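You operate a simulated robot arm through the tools that you are given. There is no shell and no other tool.

You are at the controls of a simulated robot arm. One attempt, no reset.

JOB
Play the yellow card, then file it under the sound it holds.
Fine: it is in the recorder; stop it (one press) before opening the cover; shut the cover after.

The check looks at the end state, three seconds after you hand in, the way a careful person would. Anything else that was tipped, shoved, dropped, spilled or broken makes it a failure. A push-on lid holds only when it is set on centred and level and pressed home; a screw cap is set on level and turned clockwise until tight.

ROBOT AND FRAMES
A 6-joint arm with a two-finger gripper, fixed in place. Base frame: the origin is at the foot of the arm, x ahead of it, y to its left, z up. Lengths are in m, angles in rad, forces in N, time in s.
With the tool pointing down near the work surface it reaches from about 0.34 to 0.68 m from the base axis. Its first joint turns from -1.152 to 1.152 rad. Payload 2.45 kg.
Tool frame: the origin (TCP) lies between the finger pads and is the grasp point; the fingertips stand 0.03 m ahead of it; z points along the fingers, y is the line along which they close. The gripper opens to 0.106 m. The gripper's body begins 0.079 m behind the TCP.
Orientation is told as [roll, pitch, yaw] about the base's x, y, z axes, in that order, counted from this pose: with the fingers straight down and closing along the base's y, the tool's x points along the base's -x, its y along +y and its z along -z.

CONTROLS
- The arm moves only by the tool step_arm. Its argument "motion" is a list of rows, each an object of numbers (a shift or turn left out is 0, a gripper value left out holds the last): "tx", "ty", "tz": the shift along the tool's x, y, z in cm; "wx", "wy", "wz": the turn, a rotation vector about the tool's x, y, z in rad; "claw": the gripper command, from -1 (shut) to 1 (fully open), values between in proportion. In form: [{"tx": .., "ty": .., "tz": .., "wx": .., "wy": .., "wz": .., "claw": ..}, ...]. A call has 1 to 20 rows; each row is the pose to reach, as a shift and turn from the pose commanded when the call began, along the tool's axes at that moment. Rows are played at 5 a second. More than 0.05 m and 0.15 rad between two rows, or a gripper value outside its range, and nothing of the call is played. Where a pose cannot be reached the arm comes as near as it can. A force on the tool above 60 N (or 10 N above the force at the start of the call, whichever is more), or a blocked arm, ends the call early, and 0.2 s more pass. The fingers move at their own pace (about 0.153 m/s each) and stop on an object; they squeeze with about 40 N. The grip force told is the motor's: it shows also when the fingers shut on nothing. Time passes only in rows, and 0.2 s behind the last, so rows that repeat a pose let the fingers close. It gives the time, the measured TCP pose, the force on the tool (base axes), the opening and the grip force at its end, in the units of the frame above (readings bear some noise), with the torque about the TCP (base axes, N m) and any sound that the robot's microphone picked up.
- Cameras (640 x 400 px; columns grow to the right, rows downward): "scene" is fixed at [0.0701, 0.4797, 1.3737]; the picture's right is [-0.03, -1.00, 0.00], its down [-0.84, 0.03, -0.54] and it looks along [0.54, -0.02, -0.84] (base axes); focal length 222 px, centre (320, 200). "wrist" rides on the gripper at [0.076, -0.002, -0.106] in the tool frame; the picture's right is [0.02, 1.00, 0.00], its down [-0.78, 0.02, -0.62] and it looks along [-0.62, 0.01, 0.78] (tool axes); focal length 247 px, centre (320, 200).
- snapshot(camera): a new picture of that camera. It takes no simulated time.
- probe_pixels(camera, pixels): for up to 12 pixels [column, row] of the newest picture of that camera ("zoom" is the newest enlarged one), the place [x, y, z] in the base frame of the surface seen there, good to about 0.002 m. It takes no simulated time.
- enlarge(camera, box): a new picture of the part [left, top, right, bottom] of that camera's present view, enlarged. It takes no simulated time.
- finish_job(): hands the job in; it is judged then, once.

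Unless the task says otherwise, let go and move clear before handing in.

The tools are called after "Emit:" by a JSON object that holds its "op" and its "data". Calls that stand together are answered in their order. step_arm: Moves the arm, as the interface text tells. Its arguments: {"type":"object","properties":{"motion":{"type":"array"}},"required":["motion"]} The other tools are called the same way: snapshot (camera) takes a picture; probe_pixels (camera, pixels) gives the place of the surface under pixels of a picture; enlarge (camera, box) takes an enlarged picture of a part of a camera's view; finish_job () hands the job in.

At the start:

```text
t: 0.0
eef_pos: [0.3803, 0.2238, 1.1029]
ee_rot: [0.002, -0.002, 0.001]
force: [-0.9, -0.2, -0.4]
wrist_torque: [0.06, -0.03, 0.0]
width: 0.1061
gripper_force: 0.0
```

scene: 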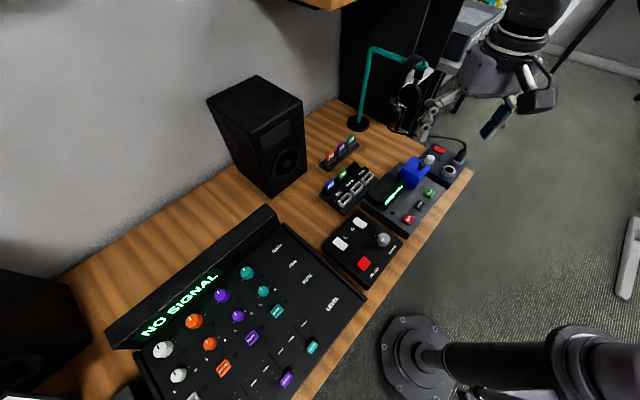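
wrist: 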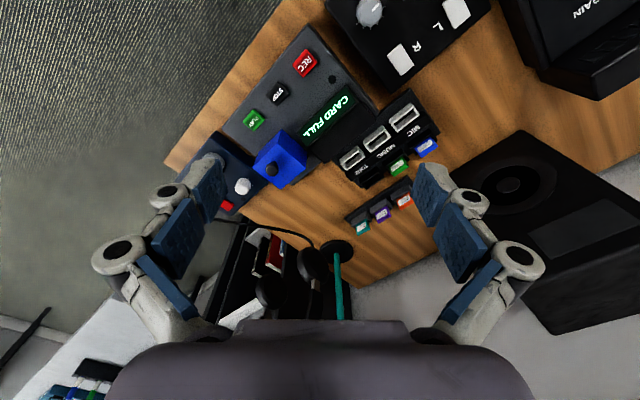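

The scene shows a desk with a mixer, a recorder reading a status display near scene (390,195), a slot rack near (348,190) and a card holder near (340,155). I'll enlarge these areas to read the labels.

Emit:
{"op": "enlarge", "data": {"camera": "scene", "box": [310, 120, 480, 230]}}

Emit:
{"op": "enlarge", "data": {"camera": "wrist", "box": [180, 20, 460, 240]}}

```text
3.64 times, centred on (395, 175) of scene
```

zoom: 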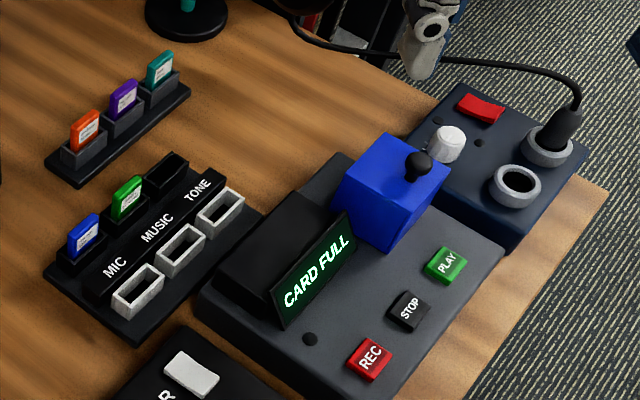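

```text
1.82 times, centred on (320, 130) of wrist
```

zoom: 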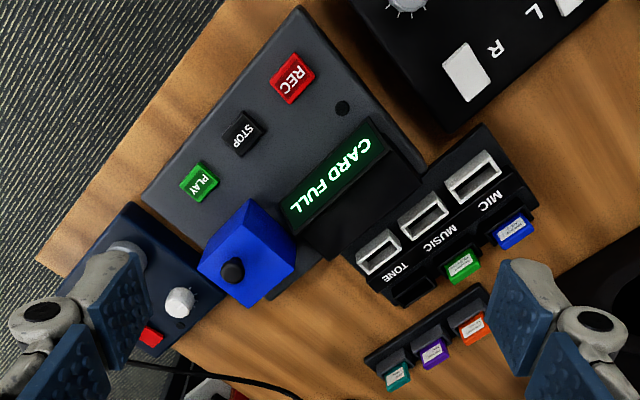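

The recorder shows "CARD FULL", with a blue cover (knob at zoom (418,165)) and REC, STOP and PLAY buttons. The file block has MIC, MUSIC and TONE labels with pale slots in front and dark ones behind. I'll measure the geometry.

Emit:
{"op": "enlarge", "data": {"camera": "scene", "box": [310, 120, 480, 230]}}

Emit:
{"op": "probe_pixels", "data": {"camera": "zoom", "pixels": [[446, 262], [409, 309], [369, 357], [418, 160], [390, 170], [345, 195], [388, 240], [440, 180], [385, 140], [480, 270], [310, 338], [230, 280]]}}

Emit:
{"op": "probe_pixels", "data": {"camera": "zoom", "pixels": [[137, 290], [180, 250], [220, 212], [82, 225], [127, 188], [166, 170], [115, 268], [195, 188], [85, 120], [125, 90], [160, 60], [300, 60]]}}

Emit:
{"op": "enlarge", "data": {"camera": "scene", "box": [310, 155, 400, 215]}}

```text
3.64 times, centred on (395, 175) of scene
```

zoom: 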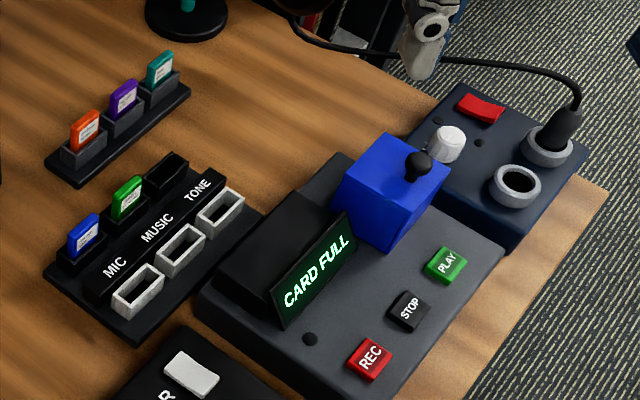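

```text
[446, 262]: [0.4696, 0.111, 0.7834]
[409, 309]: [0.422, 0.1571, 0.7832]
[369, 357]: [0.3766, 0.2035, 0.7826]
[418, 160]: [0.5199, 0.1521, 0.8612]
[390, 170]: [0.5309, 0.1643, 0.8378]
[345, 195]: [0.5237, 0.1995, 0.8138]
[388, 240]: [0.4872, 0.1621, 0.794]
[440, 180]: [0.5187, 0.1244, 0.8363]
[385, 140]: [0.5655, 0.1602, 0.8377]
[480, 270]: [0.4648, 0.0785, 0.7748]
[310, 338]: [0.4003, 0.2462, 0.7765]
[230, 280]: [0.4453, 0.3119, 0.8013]
```

```text
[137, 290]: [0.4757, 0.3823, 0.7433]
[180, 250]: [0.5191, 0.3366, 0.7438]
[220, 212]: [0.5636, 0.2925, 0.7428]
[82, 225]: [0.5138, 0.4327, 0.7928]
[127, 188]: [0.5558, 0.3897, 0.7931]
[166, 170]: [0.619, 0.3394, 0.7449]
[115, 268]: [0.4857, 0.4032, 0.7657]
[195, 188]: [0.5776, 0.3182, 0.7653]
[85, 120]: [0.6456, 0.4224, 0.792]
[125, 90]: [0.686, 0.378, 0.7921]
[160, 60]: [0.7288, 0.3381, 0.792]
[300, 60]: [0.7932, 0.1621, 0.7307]
```

```text
6.67 times, centred on (355, 185) of scene
```

zoom: 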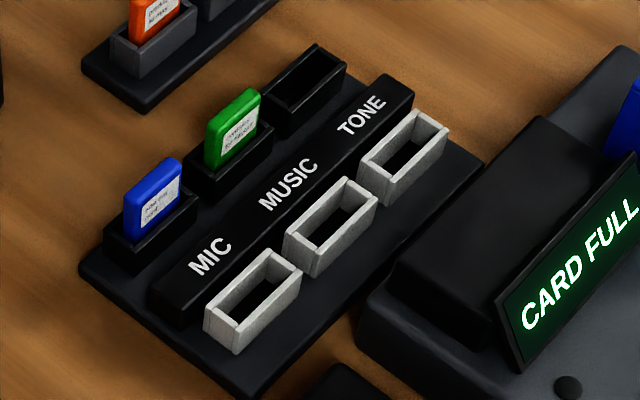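

The local axes are clear: the buttons run along a 45° line, with PLAY at (0.470,0.111,0.783), and the cover sits just behind PLAY. I'll move above PLAY with the fingers closed and yawed 45°, then look.

Emit:
{"op": "step_arm", "data": {"motion": [{"tx": -1.5, "ty": -1.9, "tz": 2, "wz": -0.131, "claw": -1}, {"tx": -3, "ty": -3.8, "tz": 4, "wz": -0.262, "claw": -1}, {"tx": -4.5, "ty": -5.65, "tz": 6, "wz": -0.393, "claw": -1}, {"tx": -6, "ty": -7.5, "tz": 8, "wz": -0.524, "claw": -1}, {"tx": -7.5, "ty": -9.4, "tz": 10, "wz": -0.655, "claw": -1}, {"tx": -8.93, "ty": -11.3, "tz": 12, "wz": -0.785, "claw": -1}, {"tx": -8.93, "ty": -11.3, "tz": 12, "wz": -0.785, "claw": -1}]}}

Emit:
{"op": "snapshot", "data": {"camera": "wrist"}}

Emit:
{"op": "snapshot", "data": {"camera": "scene"}}

```text
t: 1.6
eef_pos: [0.4715, 0.1118, 0.9822]
ee_rot: [0.001, -0.002, 0.788]
force: [0.6, -0.5, 0.9]
wrist_torque: [-0.02, 0.01, 0.0]
width: 0.0001
gripper_force: 27.9
```

```text
taken
```

wrist: 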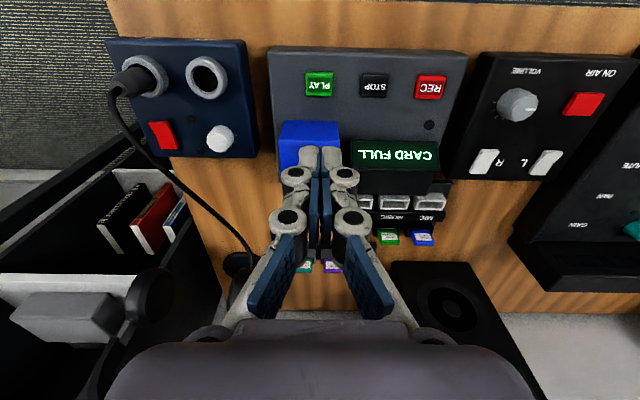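

```text
taken
```

scene: 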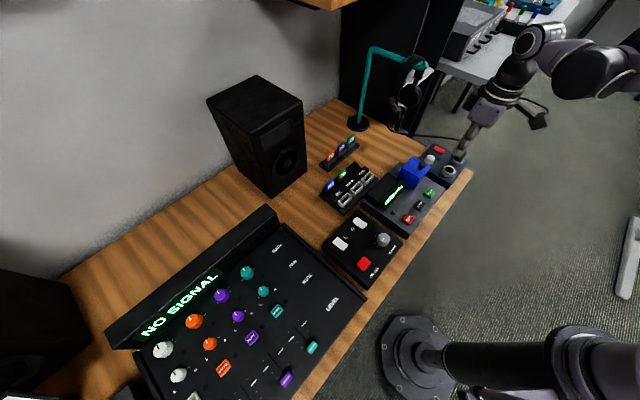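

The arm is above PLAY at (0.4715,0.1118), and the wrist view confirms PLAY at (319,84), with the cover behind it at (310,145). I'll descend to just above the button.

Emit:
{"op": "step_arm", "data": {"motion": [{"tz": 4}, {"tz": 8}, {"tz": 12}, {"tz": 14.5}, {"tz": 16}, {"tz": 16}]}}

Emit:
{"op": "snapshot", "data": {"camera": "wrist"}}

Emit:
{"op": "enlarge", "data": {"camera": "scene", "box": [350, 120, 490, 240]}}

```text
t: 3.0
eef_pos: [0.4716, 0.1112, 0.8218]
ee_rot: [-0.002, -0.001, 0.785]
force: [0.2, -0.7, -0.3]
wrist_torque: [0.0, 0.0, -0.04]
width: 0.0
gripper_force: 28.7
```

```text
taken
```

wrist: 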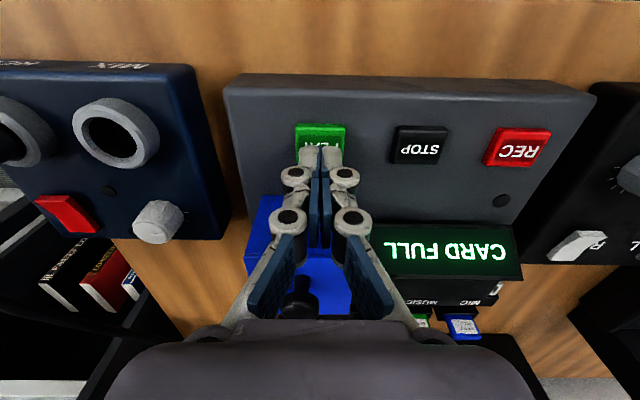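

```text
3.33 times, centred on (420, 180) of scene
```

zoom: 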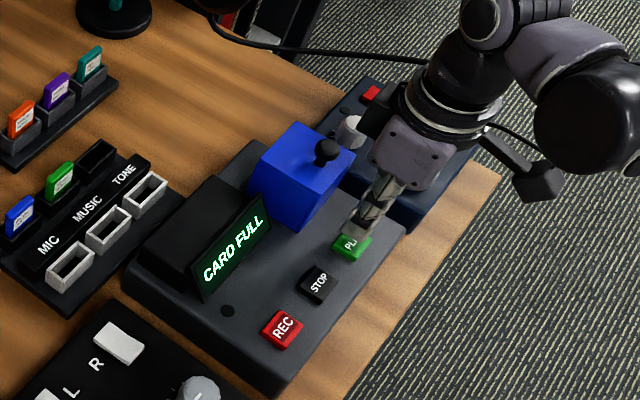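

The tip is just above the back half of PLAY in the wrist view (320,155). I'll check the button edges before pressing.

Emit:
{"op": "probe_pixels", "data": {"camera": "wrist", "pixels": [[298, 127], [345, 127], [297, 152], [400, 128], [446, 130], [396, 160], [440, 161], [320, 145], [492, 130], [549, 133], [543, 165], [488, 162]]}}

```text
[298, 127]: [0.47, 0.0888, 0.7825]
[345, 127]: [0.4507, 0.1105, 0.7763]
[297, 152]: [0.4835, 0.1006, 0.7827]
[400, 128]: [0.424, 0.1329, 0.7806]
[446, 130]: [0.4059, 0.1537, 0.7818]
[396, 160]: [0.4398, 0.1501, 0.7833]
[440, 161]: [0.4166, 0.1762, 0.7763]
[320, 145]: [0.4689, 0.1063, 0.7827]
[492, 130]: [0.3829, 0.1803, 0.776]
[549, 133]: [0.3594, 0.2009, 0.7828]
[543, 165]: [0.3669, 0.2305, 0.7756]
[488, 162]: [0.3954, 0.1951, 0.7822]
```

The button is centred near v≈0.405 and I'm about 6 mm too far back. I'll shift 0.5 cm forward (tool +x), press down gently and lift.

Emit:
{"op": "step_arm", "data": {"motion": [{"tx": 0.5}, {"tx": 0.5, "tz": 0.6}, {"tx": 0.5, "tz": 0.9}, {"tx": 0.5, "tz": 1.1}, {"tx": 0.5, "tz": 1.2}, {"tx": 0.5, "tz": 1.2}, {"tx": 0.5, "tz": 0.5}, {"tx": 0.5, "tz": 0}]}}

Emit:
{"op": "enlarge", "data": {"camera": "scene", "box": [350, 120, 490, 240]}}

```text
t: 4.8
eef_pos: [0.4672, 0.1074, 0.8227]
ee_rot: [0.0, -0.002, 0.787]
force: [-0.1, -0.4, 0.8]
wrist_torque: [-0.02, 0.02, 0.01]
width: 0.0003
gripper_force: 28.8
```

```text
3.33 times, centred on (420, 180) of scene
```

zoom: 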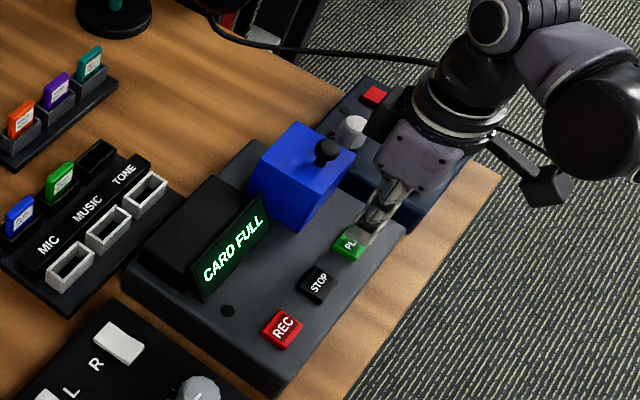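

The display still reads CARD FULL and there was no sound, so the press was too shallow. I'll press deeper and read the force while down.

Emit:
{"op": "step_arm", "data": {"motion": [{"tz": 0.8}, {"tz": 1.2}, {"tz": 1.3}, {"tz": 1.4}, {"tz": 1.4}]}}

Emit:
{"op": "enlarge", "data": {"camera": "scene", "box": [350, 120, 490, 240]}}

Emit:
{"op": "snapshot", "data": {"camera": "wrist"}}

```text
t: 6.0
eef_pos: [0.4663, 0.107, 0.8086]
ee_rot: [0.0, 0.0, 0.784]
force: [-1.2, 0.8, 0.8]
wrist_torque: [0.0, 0.02, 0.01]
width: 0.0059
gripper_force: 28.5
```

```text
3.33 times, centred on (420, 180) of scene
```

zoom: 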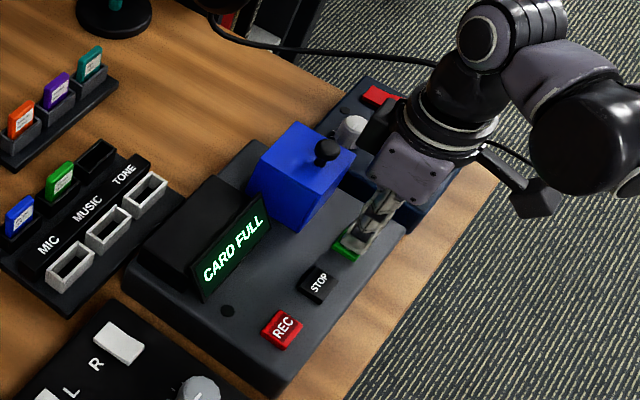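

```text
taken
```

wrist: 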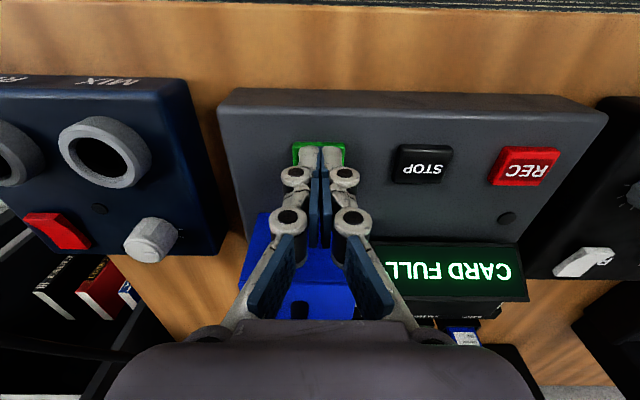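

TCP is at 0.8086 with no real contact force, and the button at zoom (345,250) seems partly covered by the fingertips. I'll press slightly deeper.

Emit:
{"op": "step_arm", "data": {"motion": [{"tz": 0.1}, {"tz": 0.2}, {"tz": 0.2}]}}

Emit:
{"op": "enlarge", "data": {"camera": "scene", "box": [390, 160, 450, 210]}}

```text
t: 6.8
eef_pos: [0.4665, 0.1066, 0.8063]
ee_rot: [0.0, -0.002, 0.786]
force: [-0.4, -0.8, 2.6]
wrist_torque: [-0.04, 0.01, 0.01]
width: 0.0058
gripper_force: 28.7
heard: click
```

```text
8.00 times, centred on (420, 185) of scene
```

zoom: 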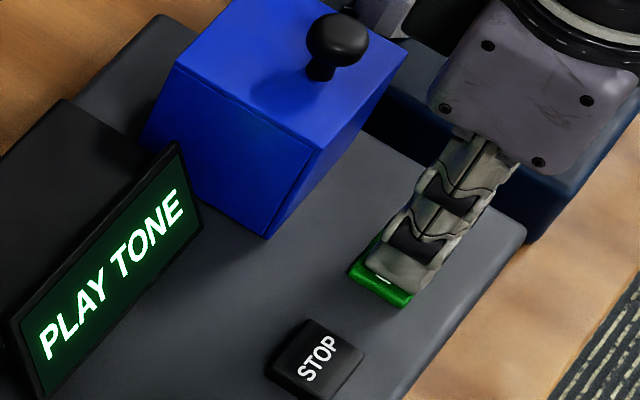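

There was a click and the display now reads "PLAY TONE". I'll lift off and listen for the sound itself.

Emit:
{"op": "step_arm", "data": {"motion": [{"tz": -1}, {"tz": -3}, {"tz": -3}, {"tz": -3}, {"tz": -3}, {"tz": -3}]}}

Emit:
{"op": "snapshot", "data": {"camera": "scene"}}

Emit:
{"op": "enlarge", "data": {"camera": "scene", "box": [350, 150, 450, 220]}}

```text
t: 8.2
eef_pos: [0.467, 0.1077, 0.8379]
ee_rot: [0.001, -0.003, 0.785]
force: [-0.6, 0.0, 0.0]
wrist_torque: [0.02, -0.01, -0.02]
width: 0.0001
gripper_force: 28.9
```

```text
taken
```

scene: 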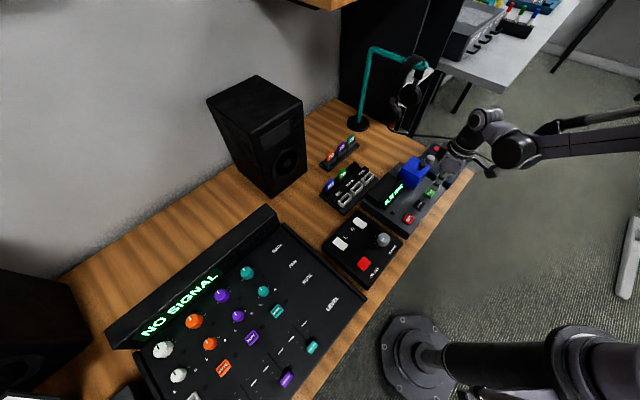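

```text
5.71 times, centred on (400, 185) of scene
```

zoom: 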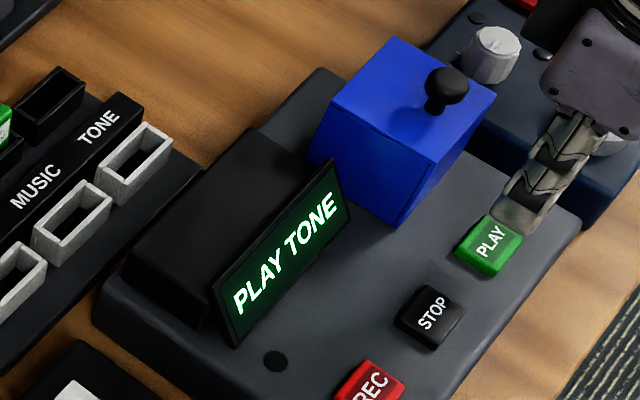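

The display still reads PLAY TONE, so the card holds a tone. Next I'll move over to STOP, 6.5 cm along tool +y, and pause to keep listening.

Emit:
{"op": "step_arm", "data": {"motion": [{"ty": 3}, {"ty": 6.5}, {"ty": 6.5, "tz": 1}, {"ty": 6.5, "tz": 1.5}, {"ty": 6.5, "tz": 1.5}, {"ty": 6.5, "tz": 1.5}]}}

Emit:
{"op": "enlarge", "data": {"camera": "scene", "box": [350, 150, 450, 220]}}

Emit:
{"op": "snapshot", "data": {"camera": "wrist"}}

```text
t: 9.6
eef_pos: [0.4197, 0.1534, 0.822]
ee_rot: [0.001, -0.001, 0.787]
force: [-0.1, -0.2, -0.2]
wrist_torque: [0.01, 0.0, -0.01]
width: 0.0
gripper_force: 27.9
```

```text
5.71 times, centred on (400, 185) of scene
```

zoom: 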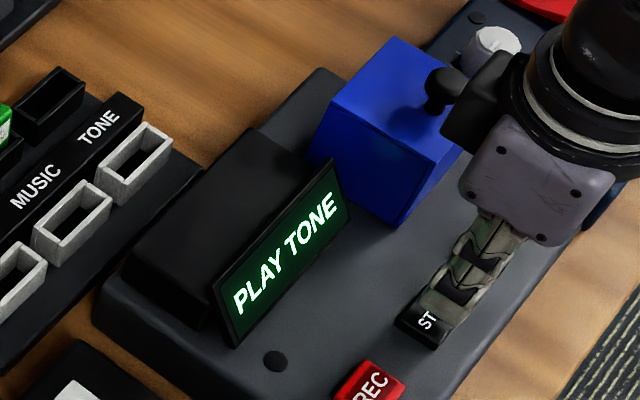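

```text
taken
```

wrist: 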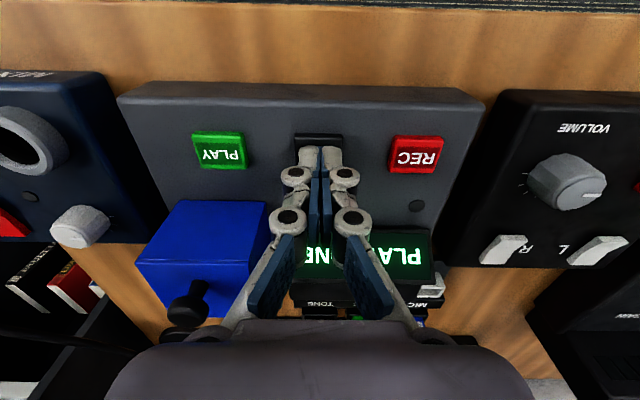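

The tip is over STOP at wrist (320,145). I'll press it once to the same depth that clicked before, then lift.

Emit:
{"op": "step_arm", "data": {"motion": [{"tz": 0.8}, {"tz": 1.2}, {"tz": 1.4}, {"tz": 1.6}, {"tz": 1.65}, {"tz": 1.65}]}}

Emit:
{"op": "enlarge", "data": {"camera": "scene", "box": [350, 150, 450, 220]}}

```text
t: 11.0
eef_pos: [0.4203, 0.1529, 0.8053]
ee_rot: [0.001, -0.001, 0.786]
force: [1.7, -2.6, 7.5]
wrist_torque: [-0.02, -0.05, 0.02]
width: 0.0057
gripper_force: 28.3
heard: click
```

```text
5.71 times, centred on (400, 185) of scene
```

zoom: 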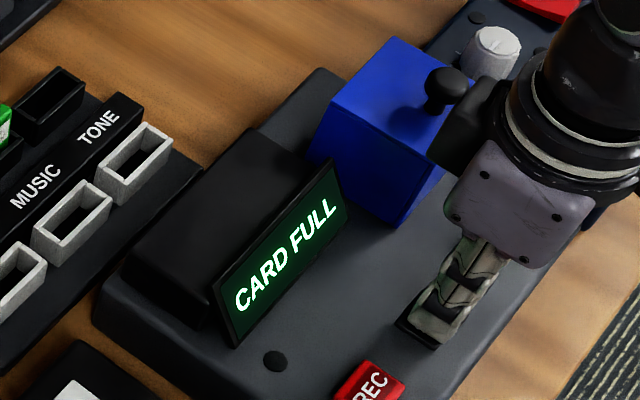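

Click, and the display is back to CARD FULL, so playback has stopped. I'll lift up and back to look at the cover.

Emit:
{"op": "step_arm", "data": {"motion": [{"tz": -1}, {"tz": -4}, {"tz": -8, "tx": 2}, {"tz": -11, "tx": 4}, {"tz": -13, "tx": 4, "ty": -3}, {"tz": -13, "tx": 4, "ty": -6}, {"tz": -13, "tx": 4, "ty": -6}]}}

Emit:
{"op": "snapshot", "data": {"camera": "wrist"}}

Emit:
{"op": "enlarge", "data": {"camera": "scene", "box": [380, 135, 450, 195]}}

```text
t: 12.6
eef_pos: [0.4341, 0.0804, 0.9343]
ee_rot: [0.0, -0.002, 0.786]
force: [0.5, -0.5, -0.2]
wrist_torque: [0.03, -0.05, 0.03]
width: 0.0
gripper_force: 28.2
```

```text
taken
```

wrist: 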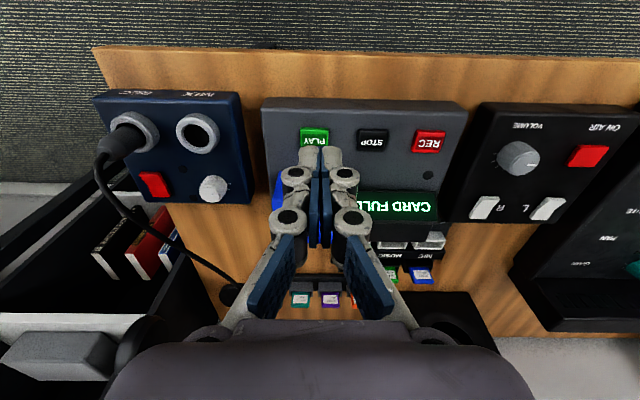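

```text
6.67 times, centred on (415, 165) of scene
```

zoom: 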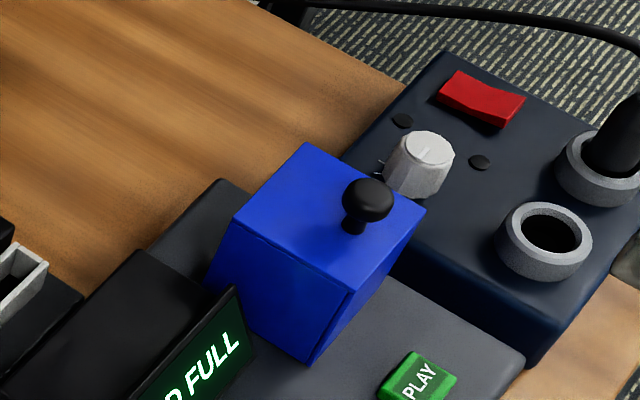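

I need the cover's shape to work out where the hinge is. I'll probe its top corners and the knob.

Emit:
{"op": "probe_pixels", "data": {"camera": "zoom", "pixels": [[305, 146], [238, 220], [348, 286], [420, 212], [367, 185], [356, 230], [345, 195], [388, 195], [367, 205], [308, 355], [212, 278], [340, 320]]}}

Emit:
{"op": "enlarge", "data": {"camera": "scene", "box": [395, 150, 430, 175]}}

```text
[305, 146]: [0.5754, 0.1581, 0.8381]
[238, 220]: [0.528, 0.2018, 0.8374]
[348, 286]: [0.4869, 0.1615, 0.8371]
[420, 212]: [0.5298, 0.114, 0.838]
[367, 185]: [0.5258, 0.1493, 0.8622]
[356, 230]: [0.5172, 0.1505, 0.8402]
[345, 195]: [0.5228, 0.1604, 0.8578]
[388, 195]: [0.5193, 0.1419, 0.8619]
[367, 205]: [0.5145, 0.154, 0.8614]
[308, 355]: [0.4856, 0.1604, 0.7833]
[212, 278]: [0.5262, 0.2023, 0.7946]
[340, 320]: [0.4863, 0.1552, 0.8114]
```

```text
16.00 times, centred on (412, 162) of scene
```

zoom: 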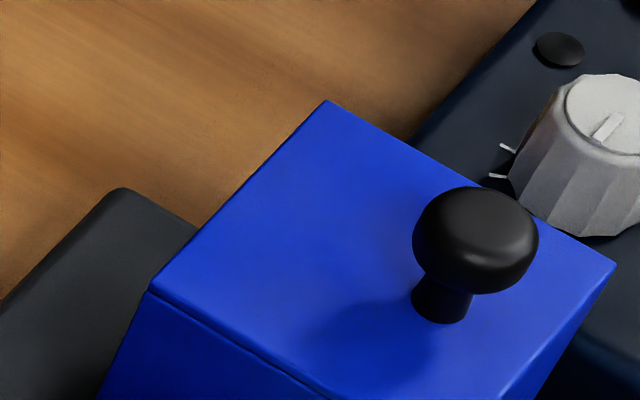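

The cover is 6.4 × 6 cm, with its top at 0.838. The knob sits 12 mm in front of centre at about (0.521,0.150), z 0.862, which suggests a hinge along the back edge. I'll move above the knob with the gripper half open.

Emit:
{"op": "step_arm", "data": {"motion": [{"tx": -3, "ty": -0.4, "claw": 0.2}, {"tx": -7, "ty": -0.9, "claw": 0.2}, {"tx": -11.1, "ty": -1.25, "claw": 0.2}, {"tx": -11.1, "ty": -1.25, "tz": 1, "claw": 0.2}, {"tx": -11.1, "ty": -1.25, "tz": 2, "claw": 0.2}, {"tx": -11.1, "ty": -1.25, "tz": 2, "claw": 0.2}]}}

Emit:
{"op": "snapshot", "data": {"camera": "wrist"}}

Emit:
{"op": "enlarge", "data": {"camera": "scene", "box": [380, 125, 470, 195]}}

```text
t: 14.0
eef_pos: [0.5233, 0.1524, 0.9127]
ee_rot: [0.0, -0.002, 0.784]
force: [0.1, 0.4, 0.1]
wrist_torque: [-0.01, 0.03, 0.04]
width: 0.0636
gripper_force: 0.0
```

```text
taken
```

wrist: 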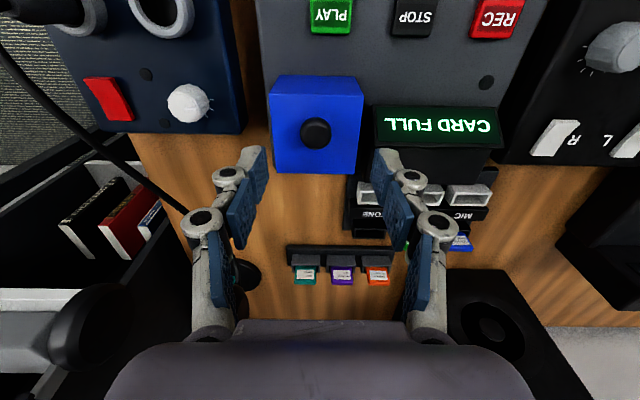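

```text
5.71 times, centred on (425, 160) of scene
```

zoom: 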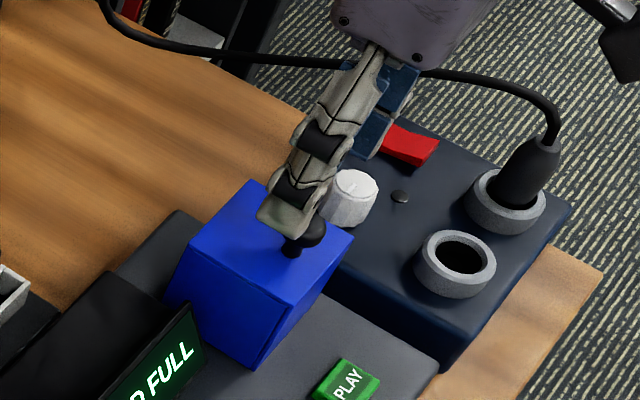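

The knob at wrist (316,132) is between the fingers. I'll probe it to fix its centre before descending.

Emit:
{"op": "probe_pixels", "data": {"camera": "wrist", "pixels": [[316, 132], [304, 131], [328, 131], [316, 121], [316, 142], [275, 82], [358, 85], [278, 168], [350, 168], [200, 107], [355, 85], [185, 98]]}}

Emit:
{"op": "enlarge", "data": {"camera": "wrist", "box": [250, 60, 390, 190]}}

```text
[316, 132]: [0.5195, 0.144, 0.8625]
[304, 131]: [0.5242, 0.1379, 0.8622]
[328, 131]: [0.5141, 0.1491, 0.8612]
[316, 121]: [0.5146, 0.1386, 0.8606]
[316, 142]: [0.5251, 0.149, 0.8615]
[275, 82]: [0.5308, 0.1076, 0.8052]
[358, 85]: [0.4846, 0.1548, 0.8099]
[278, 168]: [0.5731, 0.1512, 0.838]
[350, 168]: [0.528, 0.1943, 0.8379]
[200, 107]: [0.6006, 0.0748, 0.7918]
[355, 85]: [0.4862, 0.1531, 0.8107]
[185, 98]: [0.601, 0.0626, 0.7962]
```

```text
3.08 times, centred on (320, 125) of wrist
```

zoom: 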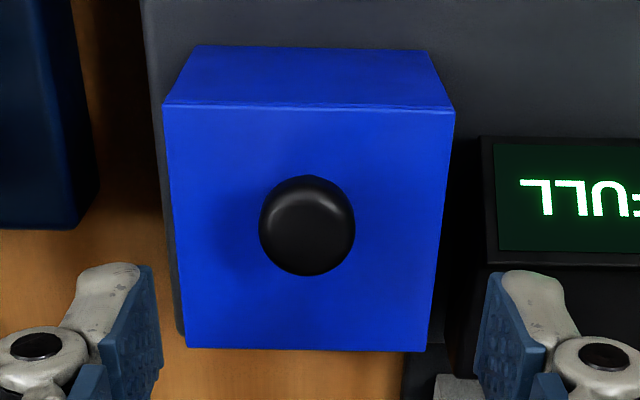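

The knob centre is about 6 mm in front of and 2.5 mm to the side of my TCP. I'll correct, lower to TCP z≈0.873 with the tips just above the cover top, and close.

Emit:
{"op": "step_arm", "data": {"motion": [{"tx": 0.6, "ty": -0.25, "tz": 0}, {"tx": 0.6, "ty": -0.25, "tz": 2}, {"tx": 0.6, "ty": -0.25, "tz": 3.5}, {"tx": 0.6, "ty": -0.25, "tz": 3.9}, {"tx": 0.6, "ty": -0.25, "tz": 3.9, "claw": -1}, {"tx": 0.6, "ty": -0.25, "tz": 3.9, "claw": -1}, {"tx": 0.6, "ty": -0.25, "tz": 3.9, "claw": -1}]}}

Emit:
{"op": "enlarge", "data": {"camera": "scene", "box": [380, 125, 470, 195]}}

Emit:
{"op": "snapshot", "data": {"camera": "wrist"}}

```text
t: 15.6
eef_pos: [0.5198, 0.1452, 0.8759]
ee_rot: [-0.002, -0.002, 0.787]
force: [-1.1, 0.1, 3.2]
wrist_torque: [-0.05, 0.08, -0.03]
width: 0.0205
gripper_force: 44.7
```

```text
5.71 times, centred on (425, 160) of scene
```

zoom: 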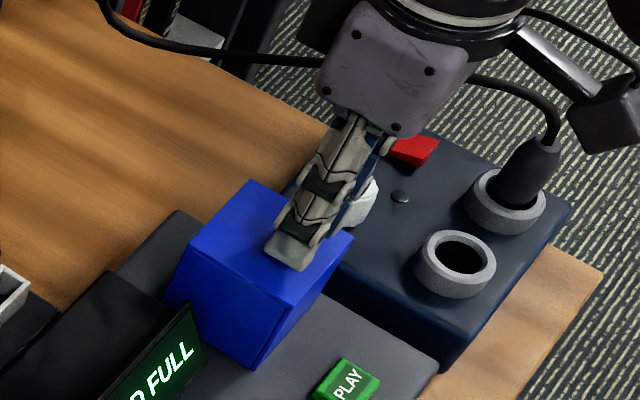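

```text
taken
```

wrist: 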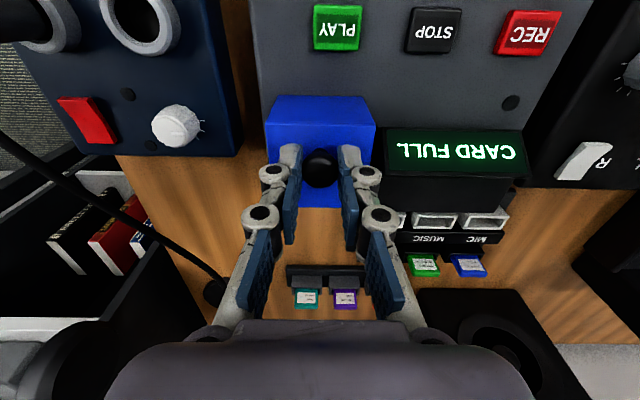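

The knob is gripped (width 0.0205, 44.7 N). I'll lift a few millimetres as a test to feel which way the cover moves.

Emit:
{"op": "step_arm", "data": {"motion": [{"tz": -0.2}, {"tz": -0.4}, {"tz": -0.6}, {"tz": -0.6}]}}

Emit:
{"op": "enlarge", "data": {"camera": "scene", "box": [380, 125, 470, 195]}}

```text
t: 16.6
eef_pos: [0.5215, 0.1473, 0.8794]
ee_rot: [-0.002, -0.004, 0.785]
force: [16.9, 8.5, -38.1]
wrist_torque: [0.03, -0.19, 0.01]
width: 0.0206
gripper_force: 45.0
```

```text
5.71 times, centred on (425, 160) of scene
```

zoom: 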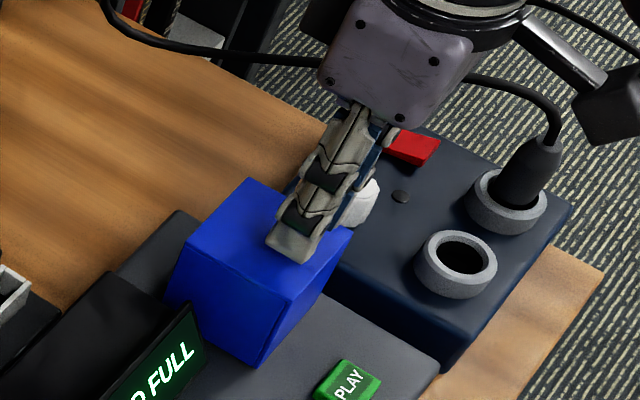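

The pull gave +v≈18 N and −z≈38 N. That points toward a hinge at the bottom rear (v≈0.514, z≈0.776). I'll swing the knob along that arc, tilting the tool with it, up to 0.3 rad first.

Emit:
{"op": "step_arm", "data": {"motion": [{"tz": 0.5, "tx": -0.2, "wy": 0.02}, {"tx": -0.5, "tz": 0.4, "wy": 0.05}, {"tx": -1.01, "tz": 0.22, "wy": 0.1}, {"tx": -2.05, "tz": -0.06, "wy": 0.2}, {"tx": -3.12, "tz": -0.23, "wy": 0.3}, {"tx": -3.12, "tz": -0.23, "wy": 0.3}]}}

Emit:
{"op": "enlarge", "data": {"camera": "scene", "box": [380, 125, 470, 195]}}

Emit:
{"op": "snapshot", "data": {"camera": "wrist"}}

```text
t: 18.0
eef_pos: [0.5411, 0.1656, 0.8852]
ee_rot: [-0.002, 0.304, 0.784]
force: [-4.7, -13.2, 30.2]
wrist_torque: [-0.67, 0.41, 0.02]
width: 0.0205
gripper_force: 44.9
```

```text
5.71 times, centred on (425, 160) of scene
```

zoom: 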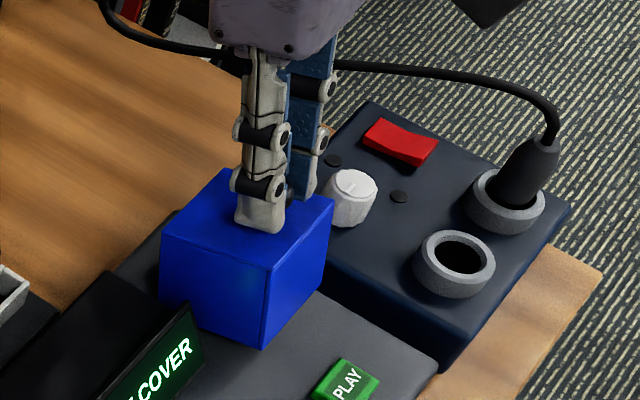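

```text
taken
```

wrist: 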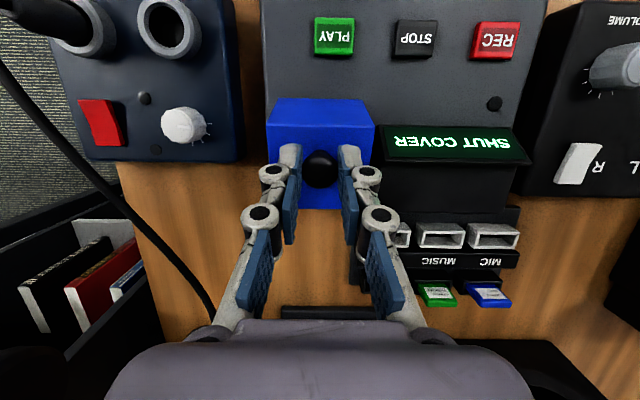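

The cover is tilting on its rear hinge and the display reads SHUT COVER. The force (+30 N up) says my arc is about 2 mm too low, so I'll adjust the radius and continue to 0.6 rad.

Emit:
{"op": "step_arm", "data": {"motion": [{"tx": 0.1, "tz": -0.2}, {"tx": -0.4, "tz": -0.43, "wy": 0.05}, {"tx": -0.9, "tz": -0.64, "wy": 0.1}, {"tx": -1.41, "tz": -0.82, "wy": 0.15}, {"tx": -1.93, "tz": -0.99, "wy": 0.2}, {"tx": -2.46, "tz": -1.12, "wy": 0.25}, {"tx": -3.0, "tz": -1.24, "wy": 0.3}, {"tx": -3.0, "tz": -1.24, "wy": 0.3}]}}

Emit:
{"op": "enlarge", "data": {"camera": "scene", "box": [380, 125, 470, 195]}}

Emit:
{"op": "snapshot", "data": {"camera": "wrist"}}

```text
t: 19.8
eef_pos: [0.56, 0.1852, 0.8881]
ee_rot: [-0.007, 0.492, 0.799]
force: [-34.2, 23.8, -11.7]
wrist_torque: [-0.03, 0.98, -0.28]
width: 0.0204
gripper_force: 45.3
out of reach, approached as far as the arm can: row 6, 7, 8
```

```text
5.71 times, centred on (425, 160) of scene
```

zoom: 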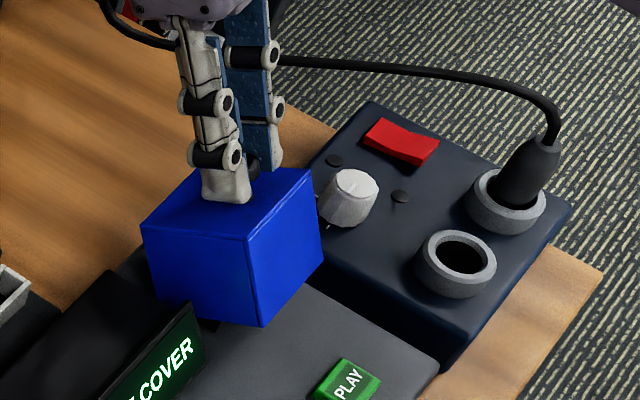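

```text
taken
```

wrist: 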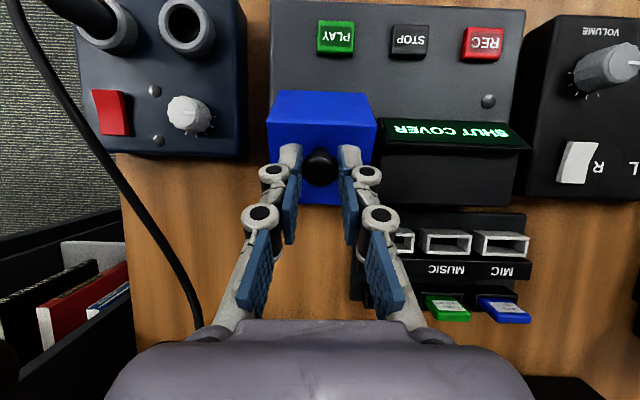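

The arm reached its tilt limit at about 0.5 rad, with the cover roughly 30° open. I'll reduce the tilt a little, letting the knob pivot in the pads, and see where the arm settles.

Emit:
{"op": "step_arm", "data": {"motion": [{"wy": -0.05}, {"wy": -0.1}, {"wy": -0.15}, {"wy": -0.15}]}}

Emit:
{"op": "enlarge", "data": {"camera": "scene", "box": [380, 125, 470, 195]}}

```text
t: 20.8
eef_pos: [0.5571, 0.1833, 0.8905]
ee_rot: [-0.005, 0.351, 0.799]
force: [-38.3, 19.3, 7.7]
wrist_torque: [-0.41, 1.77, -0.27]
width: 0.0203
gripper_force: 45.0
```

```text
5.71 times, centred on (425, 160) of scene
```

zoom: 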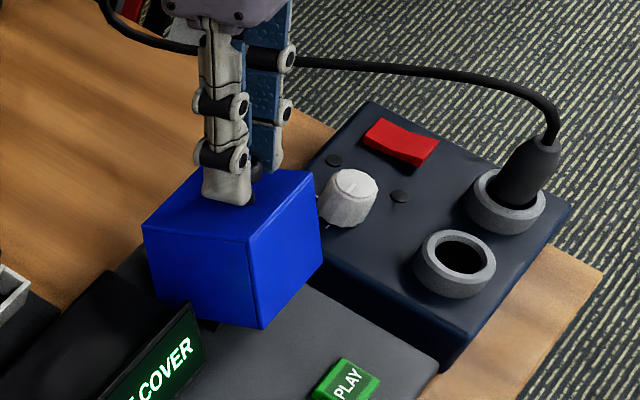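

The command is clamped to the reachable pose, and there is about 40 N of sideways load along −u. I'll relieve it with a 0.27 cm shift in tool y. Then I'll carry on along the arc while reducing the tool's tilt.

Emit:
{"op": "step_arm", "data": {"motion": [{"ty": 0.27, "wz": 0.013}, {"ty": 0.27, "wz": 0.013, "tx": -0.43, "tz": -0.1, "wy": -0.02}, {"ty": 0.27, "wz": 0.013, "tx": -0.82, "tz": -0.23, "wy": -0.035}, {"ty": 0.27, "wz": 0.013, "tx": -1.22, "tz": -0.36, "wy": -0.05}, {"ty": 0.27, "wz": 0.013, "tx": -1.62, "tz": -0.43, "wy": -0.075}, {"ty": 0.27, "wz": 0.013, "tx": -2.02, "tz": -0.49, "wy": -0.1}, {"ty": 0.27, "wz": 0.013, "tx": -2.02, "tz": -0.49, "wy": -0.1}]}}

Emit:
{"op": "enlarge", "data": {"camera": "scene", "box": [380, 125, 470, 195]}}

Emit:
{"op": "snapshot", "data": {"camera": "wrist"}}

```text
t: 22.4
eef_pos: [0.572, 0.1973, 0.8868]
ee_rot: [-0.013, 0.249, 0.78]
force: [-33.4, 12.5, -0.5]
wrist_torque: [-0.62, 1.55, -0.31]
width: 0.0204
gripper_force: 45.2
```

```text
5.71 times, centred on (425, 160) of scene
```

zoom: 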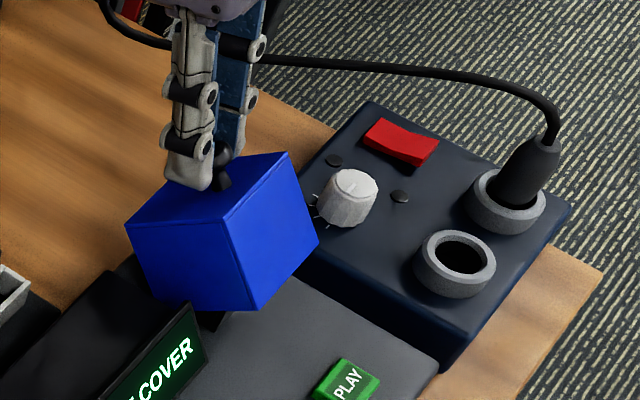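

```text
taken
```

wrist: 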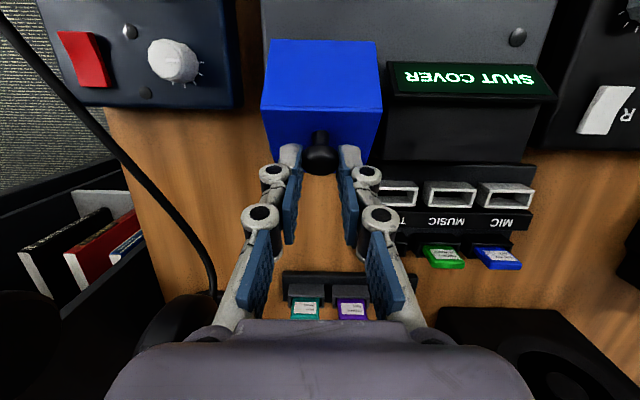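

The knob pivots cleanly in the pads and the cover is about 45° open. I'll relieve a little more of the side load and continue to about 1.1 rad.

Emit:
{"op": "step_arm", "data": {"motion": [{"ty": 0.2}, {"ty": 0.2, "tx": -0.4, "tz": -0.03, "wy": -0.025}, {"ty": 0.2, "tx": -0.81, "tz": -0.04, "wy": -0.05}, {"ty": 0.2, "tx": -1.21, "tz": 0.02, "wy": -0.075}, {"ty": 0.2, "tx": -1.61, "tz": 0.08, "wy": -0.1}, {"ty": 0.2, "tx": -2.0, "tz": 0.19, "wy": -0.125}, {"ty": 0.2, "tx": -2.38, "tz": 0.3, "wy": -0.15}, {"ty": 0.2, "tx": -2.38, "tz": 0.3, "wy": -0.15}]}}

Emit:
{"op": "enlarge", "data": {"camera": "scene", "box": [380, 125, 470, 195]}}

Emit:
{"op": "snapshot", "data": {"camera": "wrist"}}

```text
t: 24.2
eef_pos: [0.5889, 0.214, 0.8768]
ee_rot: [-0.022, 0.093, 0.785]
force: [-15.9, 11.5, 9.2]
wrist_torque: [-0.2, 0.89, -0.23]
width: 0.0203
gripper_force: 44.9
```

```text
5.71 times, centred on (425, 160) of scene
```

zoom: 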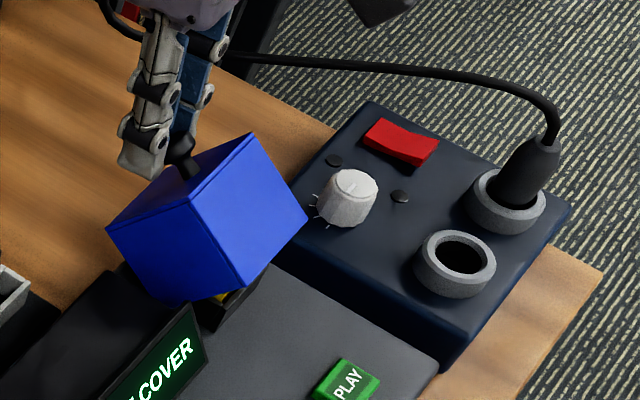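

```text
taken
```

wrist: 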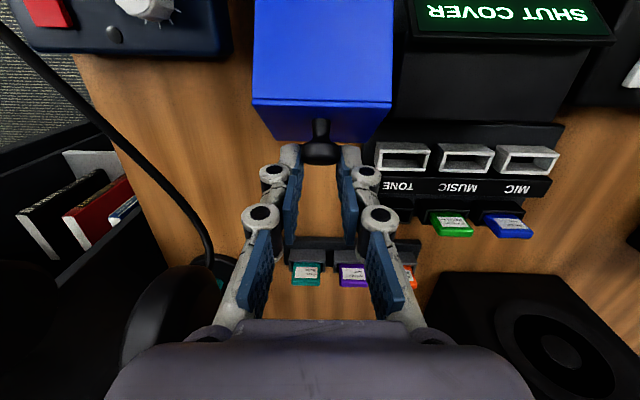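

The yellow card is now visible under the cover at zoom (222,297). I'll continue the swing toward vertical and watch for a stop.

Emit:
{"op": "step_arm", "data": {"motion": [{"ty": 0.12, "tx": -0.3, "tz": 0.17, "wy": -0.02}, {"ty": 0.12, "tx": -0.64, "tz": 0.34, "wy": -0.05}, {"ty": 0.12, "tx": -0.96, "tz": 0.58, "wy": -0.07}, {"ty": 0.12, "tx": -1.28, "tz": 0.83, "wy": -0.09}, {"ty": 0.12, "tx": -1.8, "tz": 1.26, "wy": -0.09}, {"ty": 0.12, "tx": -2.31, "tz": 1.69, "wy": -0.09}, {"ty": 0.12, "tx": -2.31, "tz": 1.69, "wy": -0.09}]}}

Emit:
{"op": "enlarge", "data": {"camera": "scene", "box": [380, 125, 470, 195]}}

Emit:
{"op": "snapshot", "data": {"camera": "wrist"}}

```text
t: 25.8
eef_pos: [0.6046, 0.228, 0.8593]
ee_rot: [-0.025, 0.001, 0.783]
force: [1.0, 1.1, 1.1]
wrist_torque: [0.03, -0.04, 0.02]
width: 0.0
gripper_force: 28.5
```

```text
5.71 times, centred on (425, 160) of scene
```

zoom: 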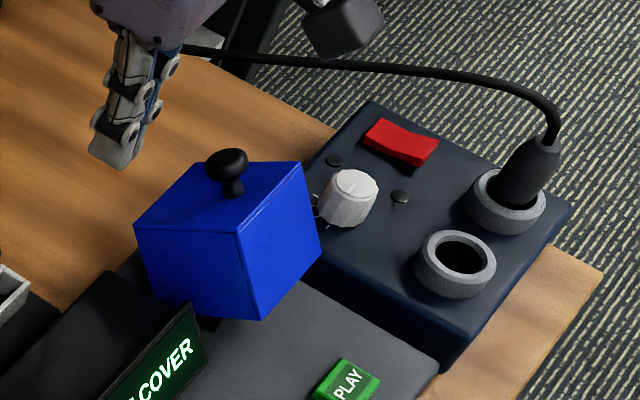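

```text
taken
```

wrist: 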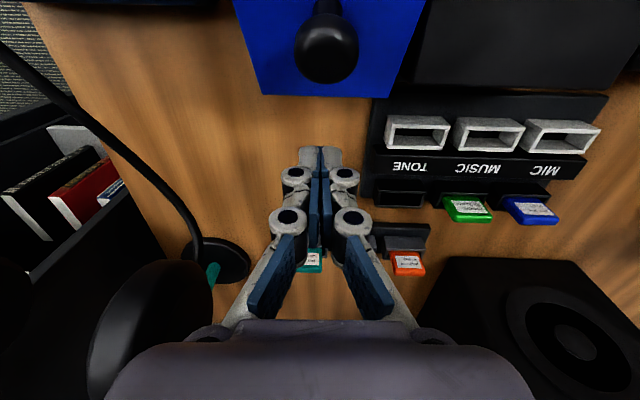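

The knob slipped out of the fingers and the cover dropped back partway. I'll wait a moment and see whether it holds there or is still falling.

Emit:
{"op": "step_arm", "data": {"motion": [{"tz": -2}, {"tz": -4}, {"tz": -6}]}}

Emit:
{"op": "enlarge", "data": {"camera": "scene", "box": [380, 125, 470, 195]}}

```text
t: 26.6
eef_pos: [0.6034, 0.2308, 0.9196]
ee_rot: [-0.025, 0.001, 0.786]
force: [-0.3, 0.2, -0.3]
wrist_torque: [0.0, 0.01, 0.01]
width: 0.0004
gripper_force: 28.0
```

```text
5.71 times, centred on (425, 160) of scene
```

zoom: 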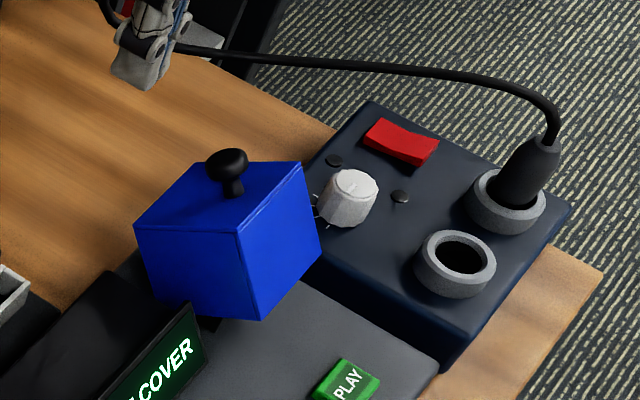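

The cover now holds at about 30° on a friction hinge. The fingers had slipped past the round knob and squeezed it back. I'll go over to the front and push its front face back with closed fingers, keeping the tips above the card, and correct the small roll on the way.

Emit:
{"op": "step_arm", "data": {"motion": [{"tz": -2.5, "wx": -0.0177, "wy": -0.0177}, {"tz": -2.5, "tx": 4.5, "wx": -0.0177, "wy": -0.0177}, {"tz": -2.5, "tx": 9, "wx": -0.0177, "wy": -0.0177}, {"tz": -2.5, "tx": 13.7, "wx": -0.0177, "wy": -0.0177}, {"tz": 1, "tx": 13.7, "wx": -0.0177, "wy": -0.0177}, {"tz": 3, "tx": 13.7, "wx": -0.0177, "wy": -0.0177}, {"tz": 3, "tx": 13.7, "wx": -0.0177, "wy": -0.0177}]}}

Emit:
{"op": "snapshot", "data": {"camera": "wrist"}}

Emit:
{"op": "enlarge", "data": {"camera": "scene", "box": [380, 125, 470, 195]}}

```text
t: 28.2
eef_pos: [0.508, 0.1329, 0.8875]
ee_rot: [-0.006, -0.015, 0.784]
force: [-0.3, -0.4, 0.7]
wrist_torque: [-0.02, 0.01, 0.01]
width: 0.0
gripper_force: 28.8
```

```text
taken
```

wrist: 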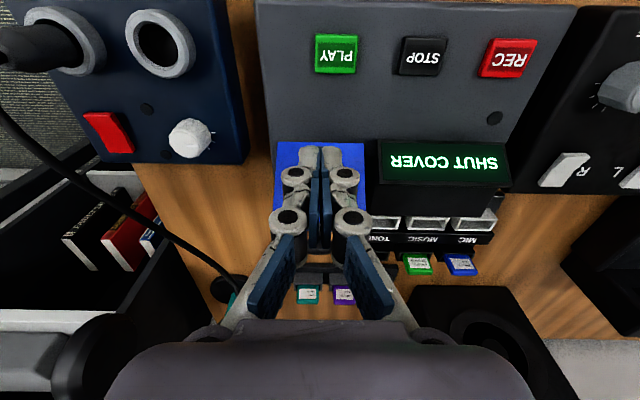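

```text
5.71 times, centred on (425, 160) of scene
```

zoom: 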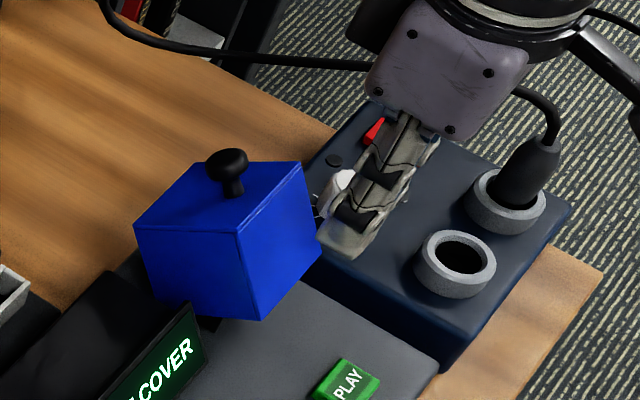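

The fingers are in front of the cover at zoom (355,235). I'll probe the cover's front face to set the push height.

Emit:
{"op": "probe_pixels", "data": {"camera": "zoom", "pixels": [[242, 240], [260, 314], [300, 170], [316, 245], [140, 230], [226, 153], [240, 190], [205, 322], [150, 300]]}}

```text
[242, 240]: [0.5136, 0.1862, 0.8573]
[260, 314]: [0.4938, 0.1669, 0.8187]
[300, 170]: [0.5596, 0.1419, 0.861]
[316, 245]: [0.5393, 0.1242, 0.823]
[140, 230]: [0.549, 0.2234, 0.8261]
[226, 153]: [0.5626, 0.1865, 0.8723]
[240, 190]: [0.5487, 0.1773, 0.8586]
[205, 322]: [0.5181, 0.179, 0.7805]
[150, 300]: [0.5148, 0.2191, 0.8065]
```

The cover is at about 0.62 rad, with its front face spanning z 0.815–0.857. I'll lower the tips to 0.837, which is above anything that fits inside the cover, and push toward +v.

Emit:
{"op": "step_arm", "data": {"motion": [{"tz": 1, "wx": -0.0148, "wy": 0.0064}, {"tz": 2.0, "wx": -0.0148, "wy": 0.0064}, {"tz": 2.0, "tx": -1, "wx": -0.0148, "wy": 0.0064}, {"tz": 2.0, "tx": -1.8, "wx": -0.0148, "wy": 0.0064}, {"tz": 2.0, "tx": -2.4, "wx": -0.0148, "wy": 0.0064}, {"tz": 2.0, "tx": -3.0, "wx": -0.0148, "wy": 0.0064}, {"tz": 2.0, "tx": -3.5, "wx": -0.0148, "wy": 0.0064}, {"tz": 2.0, "tx": -3.5, "wx": -0.0148, "wy": 0.0064}]}}

Emit:
{"op": "enlarge", "data": {"camera": "scene", "box": [380, 125, 470, 195]}}

```text
t: 29.7
eef_pos: [0.5289, 0.1495, 0.8724]
ee_rot: [0.012, -0.002, 0.786]
force: [-5.5, -3.6, 14.7]
wrist_torque: [0.04, 0.06, 0.02]
width: 0.0059
gripper_force: 28.7
stopped in row 7: the force on the tool passed its limit at 66 N (the readings are from after the stop); the commanded pose is now the measured one
```

```text
5.71 times, centred on (425, 160) of scene
```

zoom: 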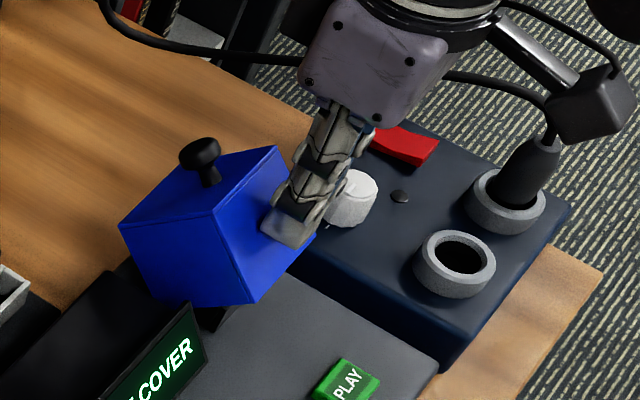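

Pushing on the sloping face only works up to about 45°. I need to push under its front bottom edge, which means knowing the card height first, so I'll back off to the side and look under the cover.

Emit:
{"op": "step_arm", "data": {"motion": [{"tx": 1}, {"tx": 4}, {"tx": 6, "ty": 2}, {"tx": 7, "ty": 5.5}, {"tx": 7, "ty": 5.5}]}}

Emit:
{"op": "snapshot", "data": {"camera": "wrist"}}

Emit:
{"op": "enlarge", "data": {"camera": "wrist", "box": [140, 130, 320, 270]}}

Emit:
{"op": "enlarge", "data": {"camera": "scene", "box": [385, 145, 445, 195]}}

```text
t: 30.9
eef_pos: [0.441, 0.1432, 0.8728]
ee_rot: [0.011, -0.004, 0.783]
force: [0.0, 0.3, 0.5]
wrist_torque: [-0.02, 0.0, 0.01]
width: 0.0
gripper_force: 28.2
```

```text
taken
```

wrist: 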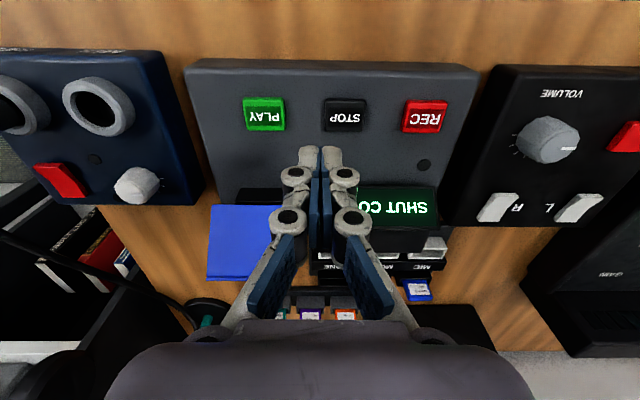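

```text
2.86 times, centred on (230, 200) of wrist
```

zoom: 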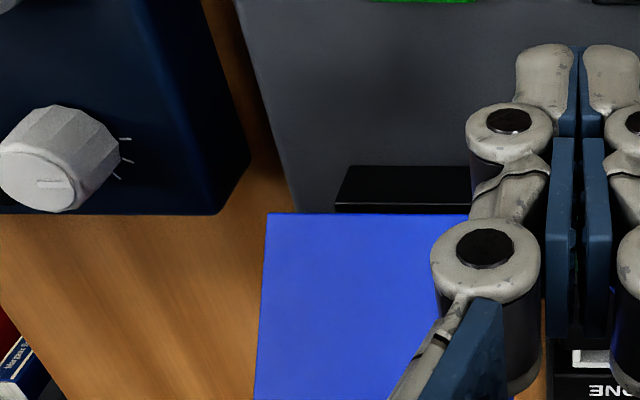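

```text
8.00 times, centred on (415, 170) of scene
```

zoom: 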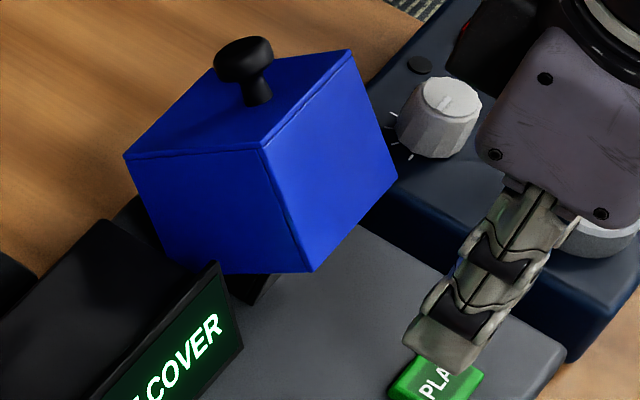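

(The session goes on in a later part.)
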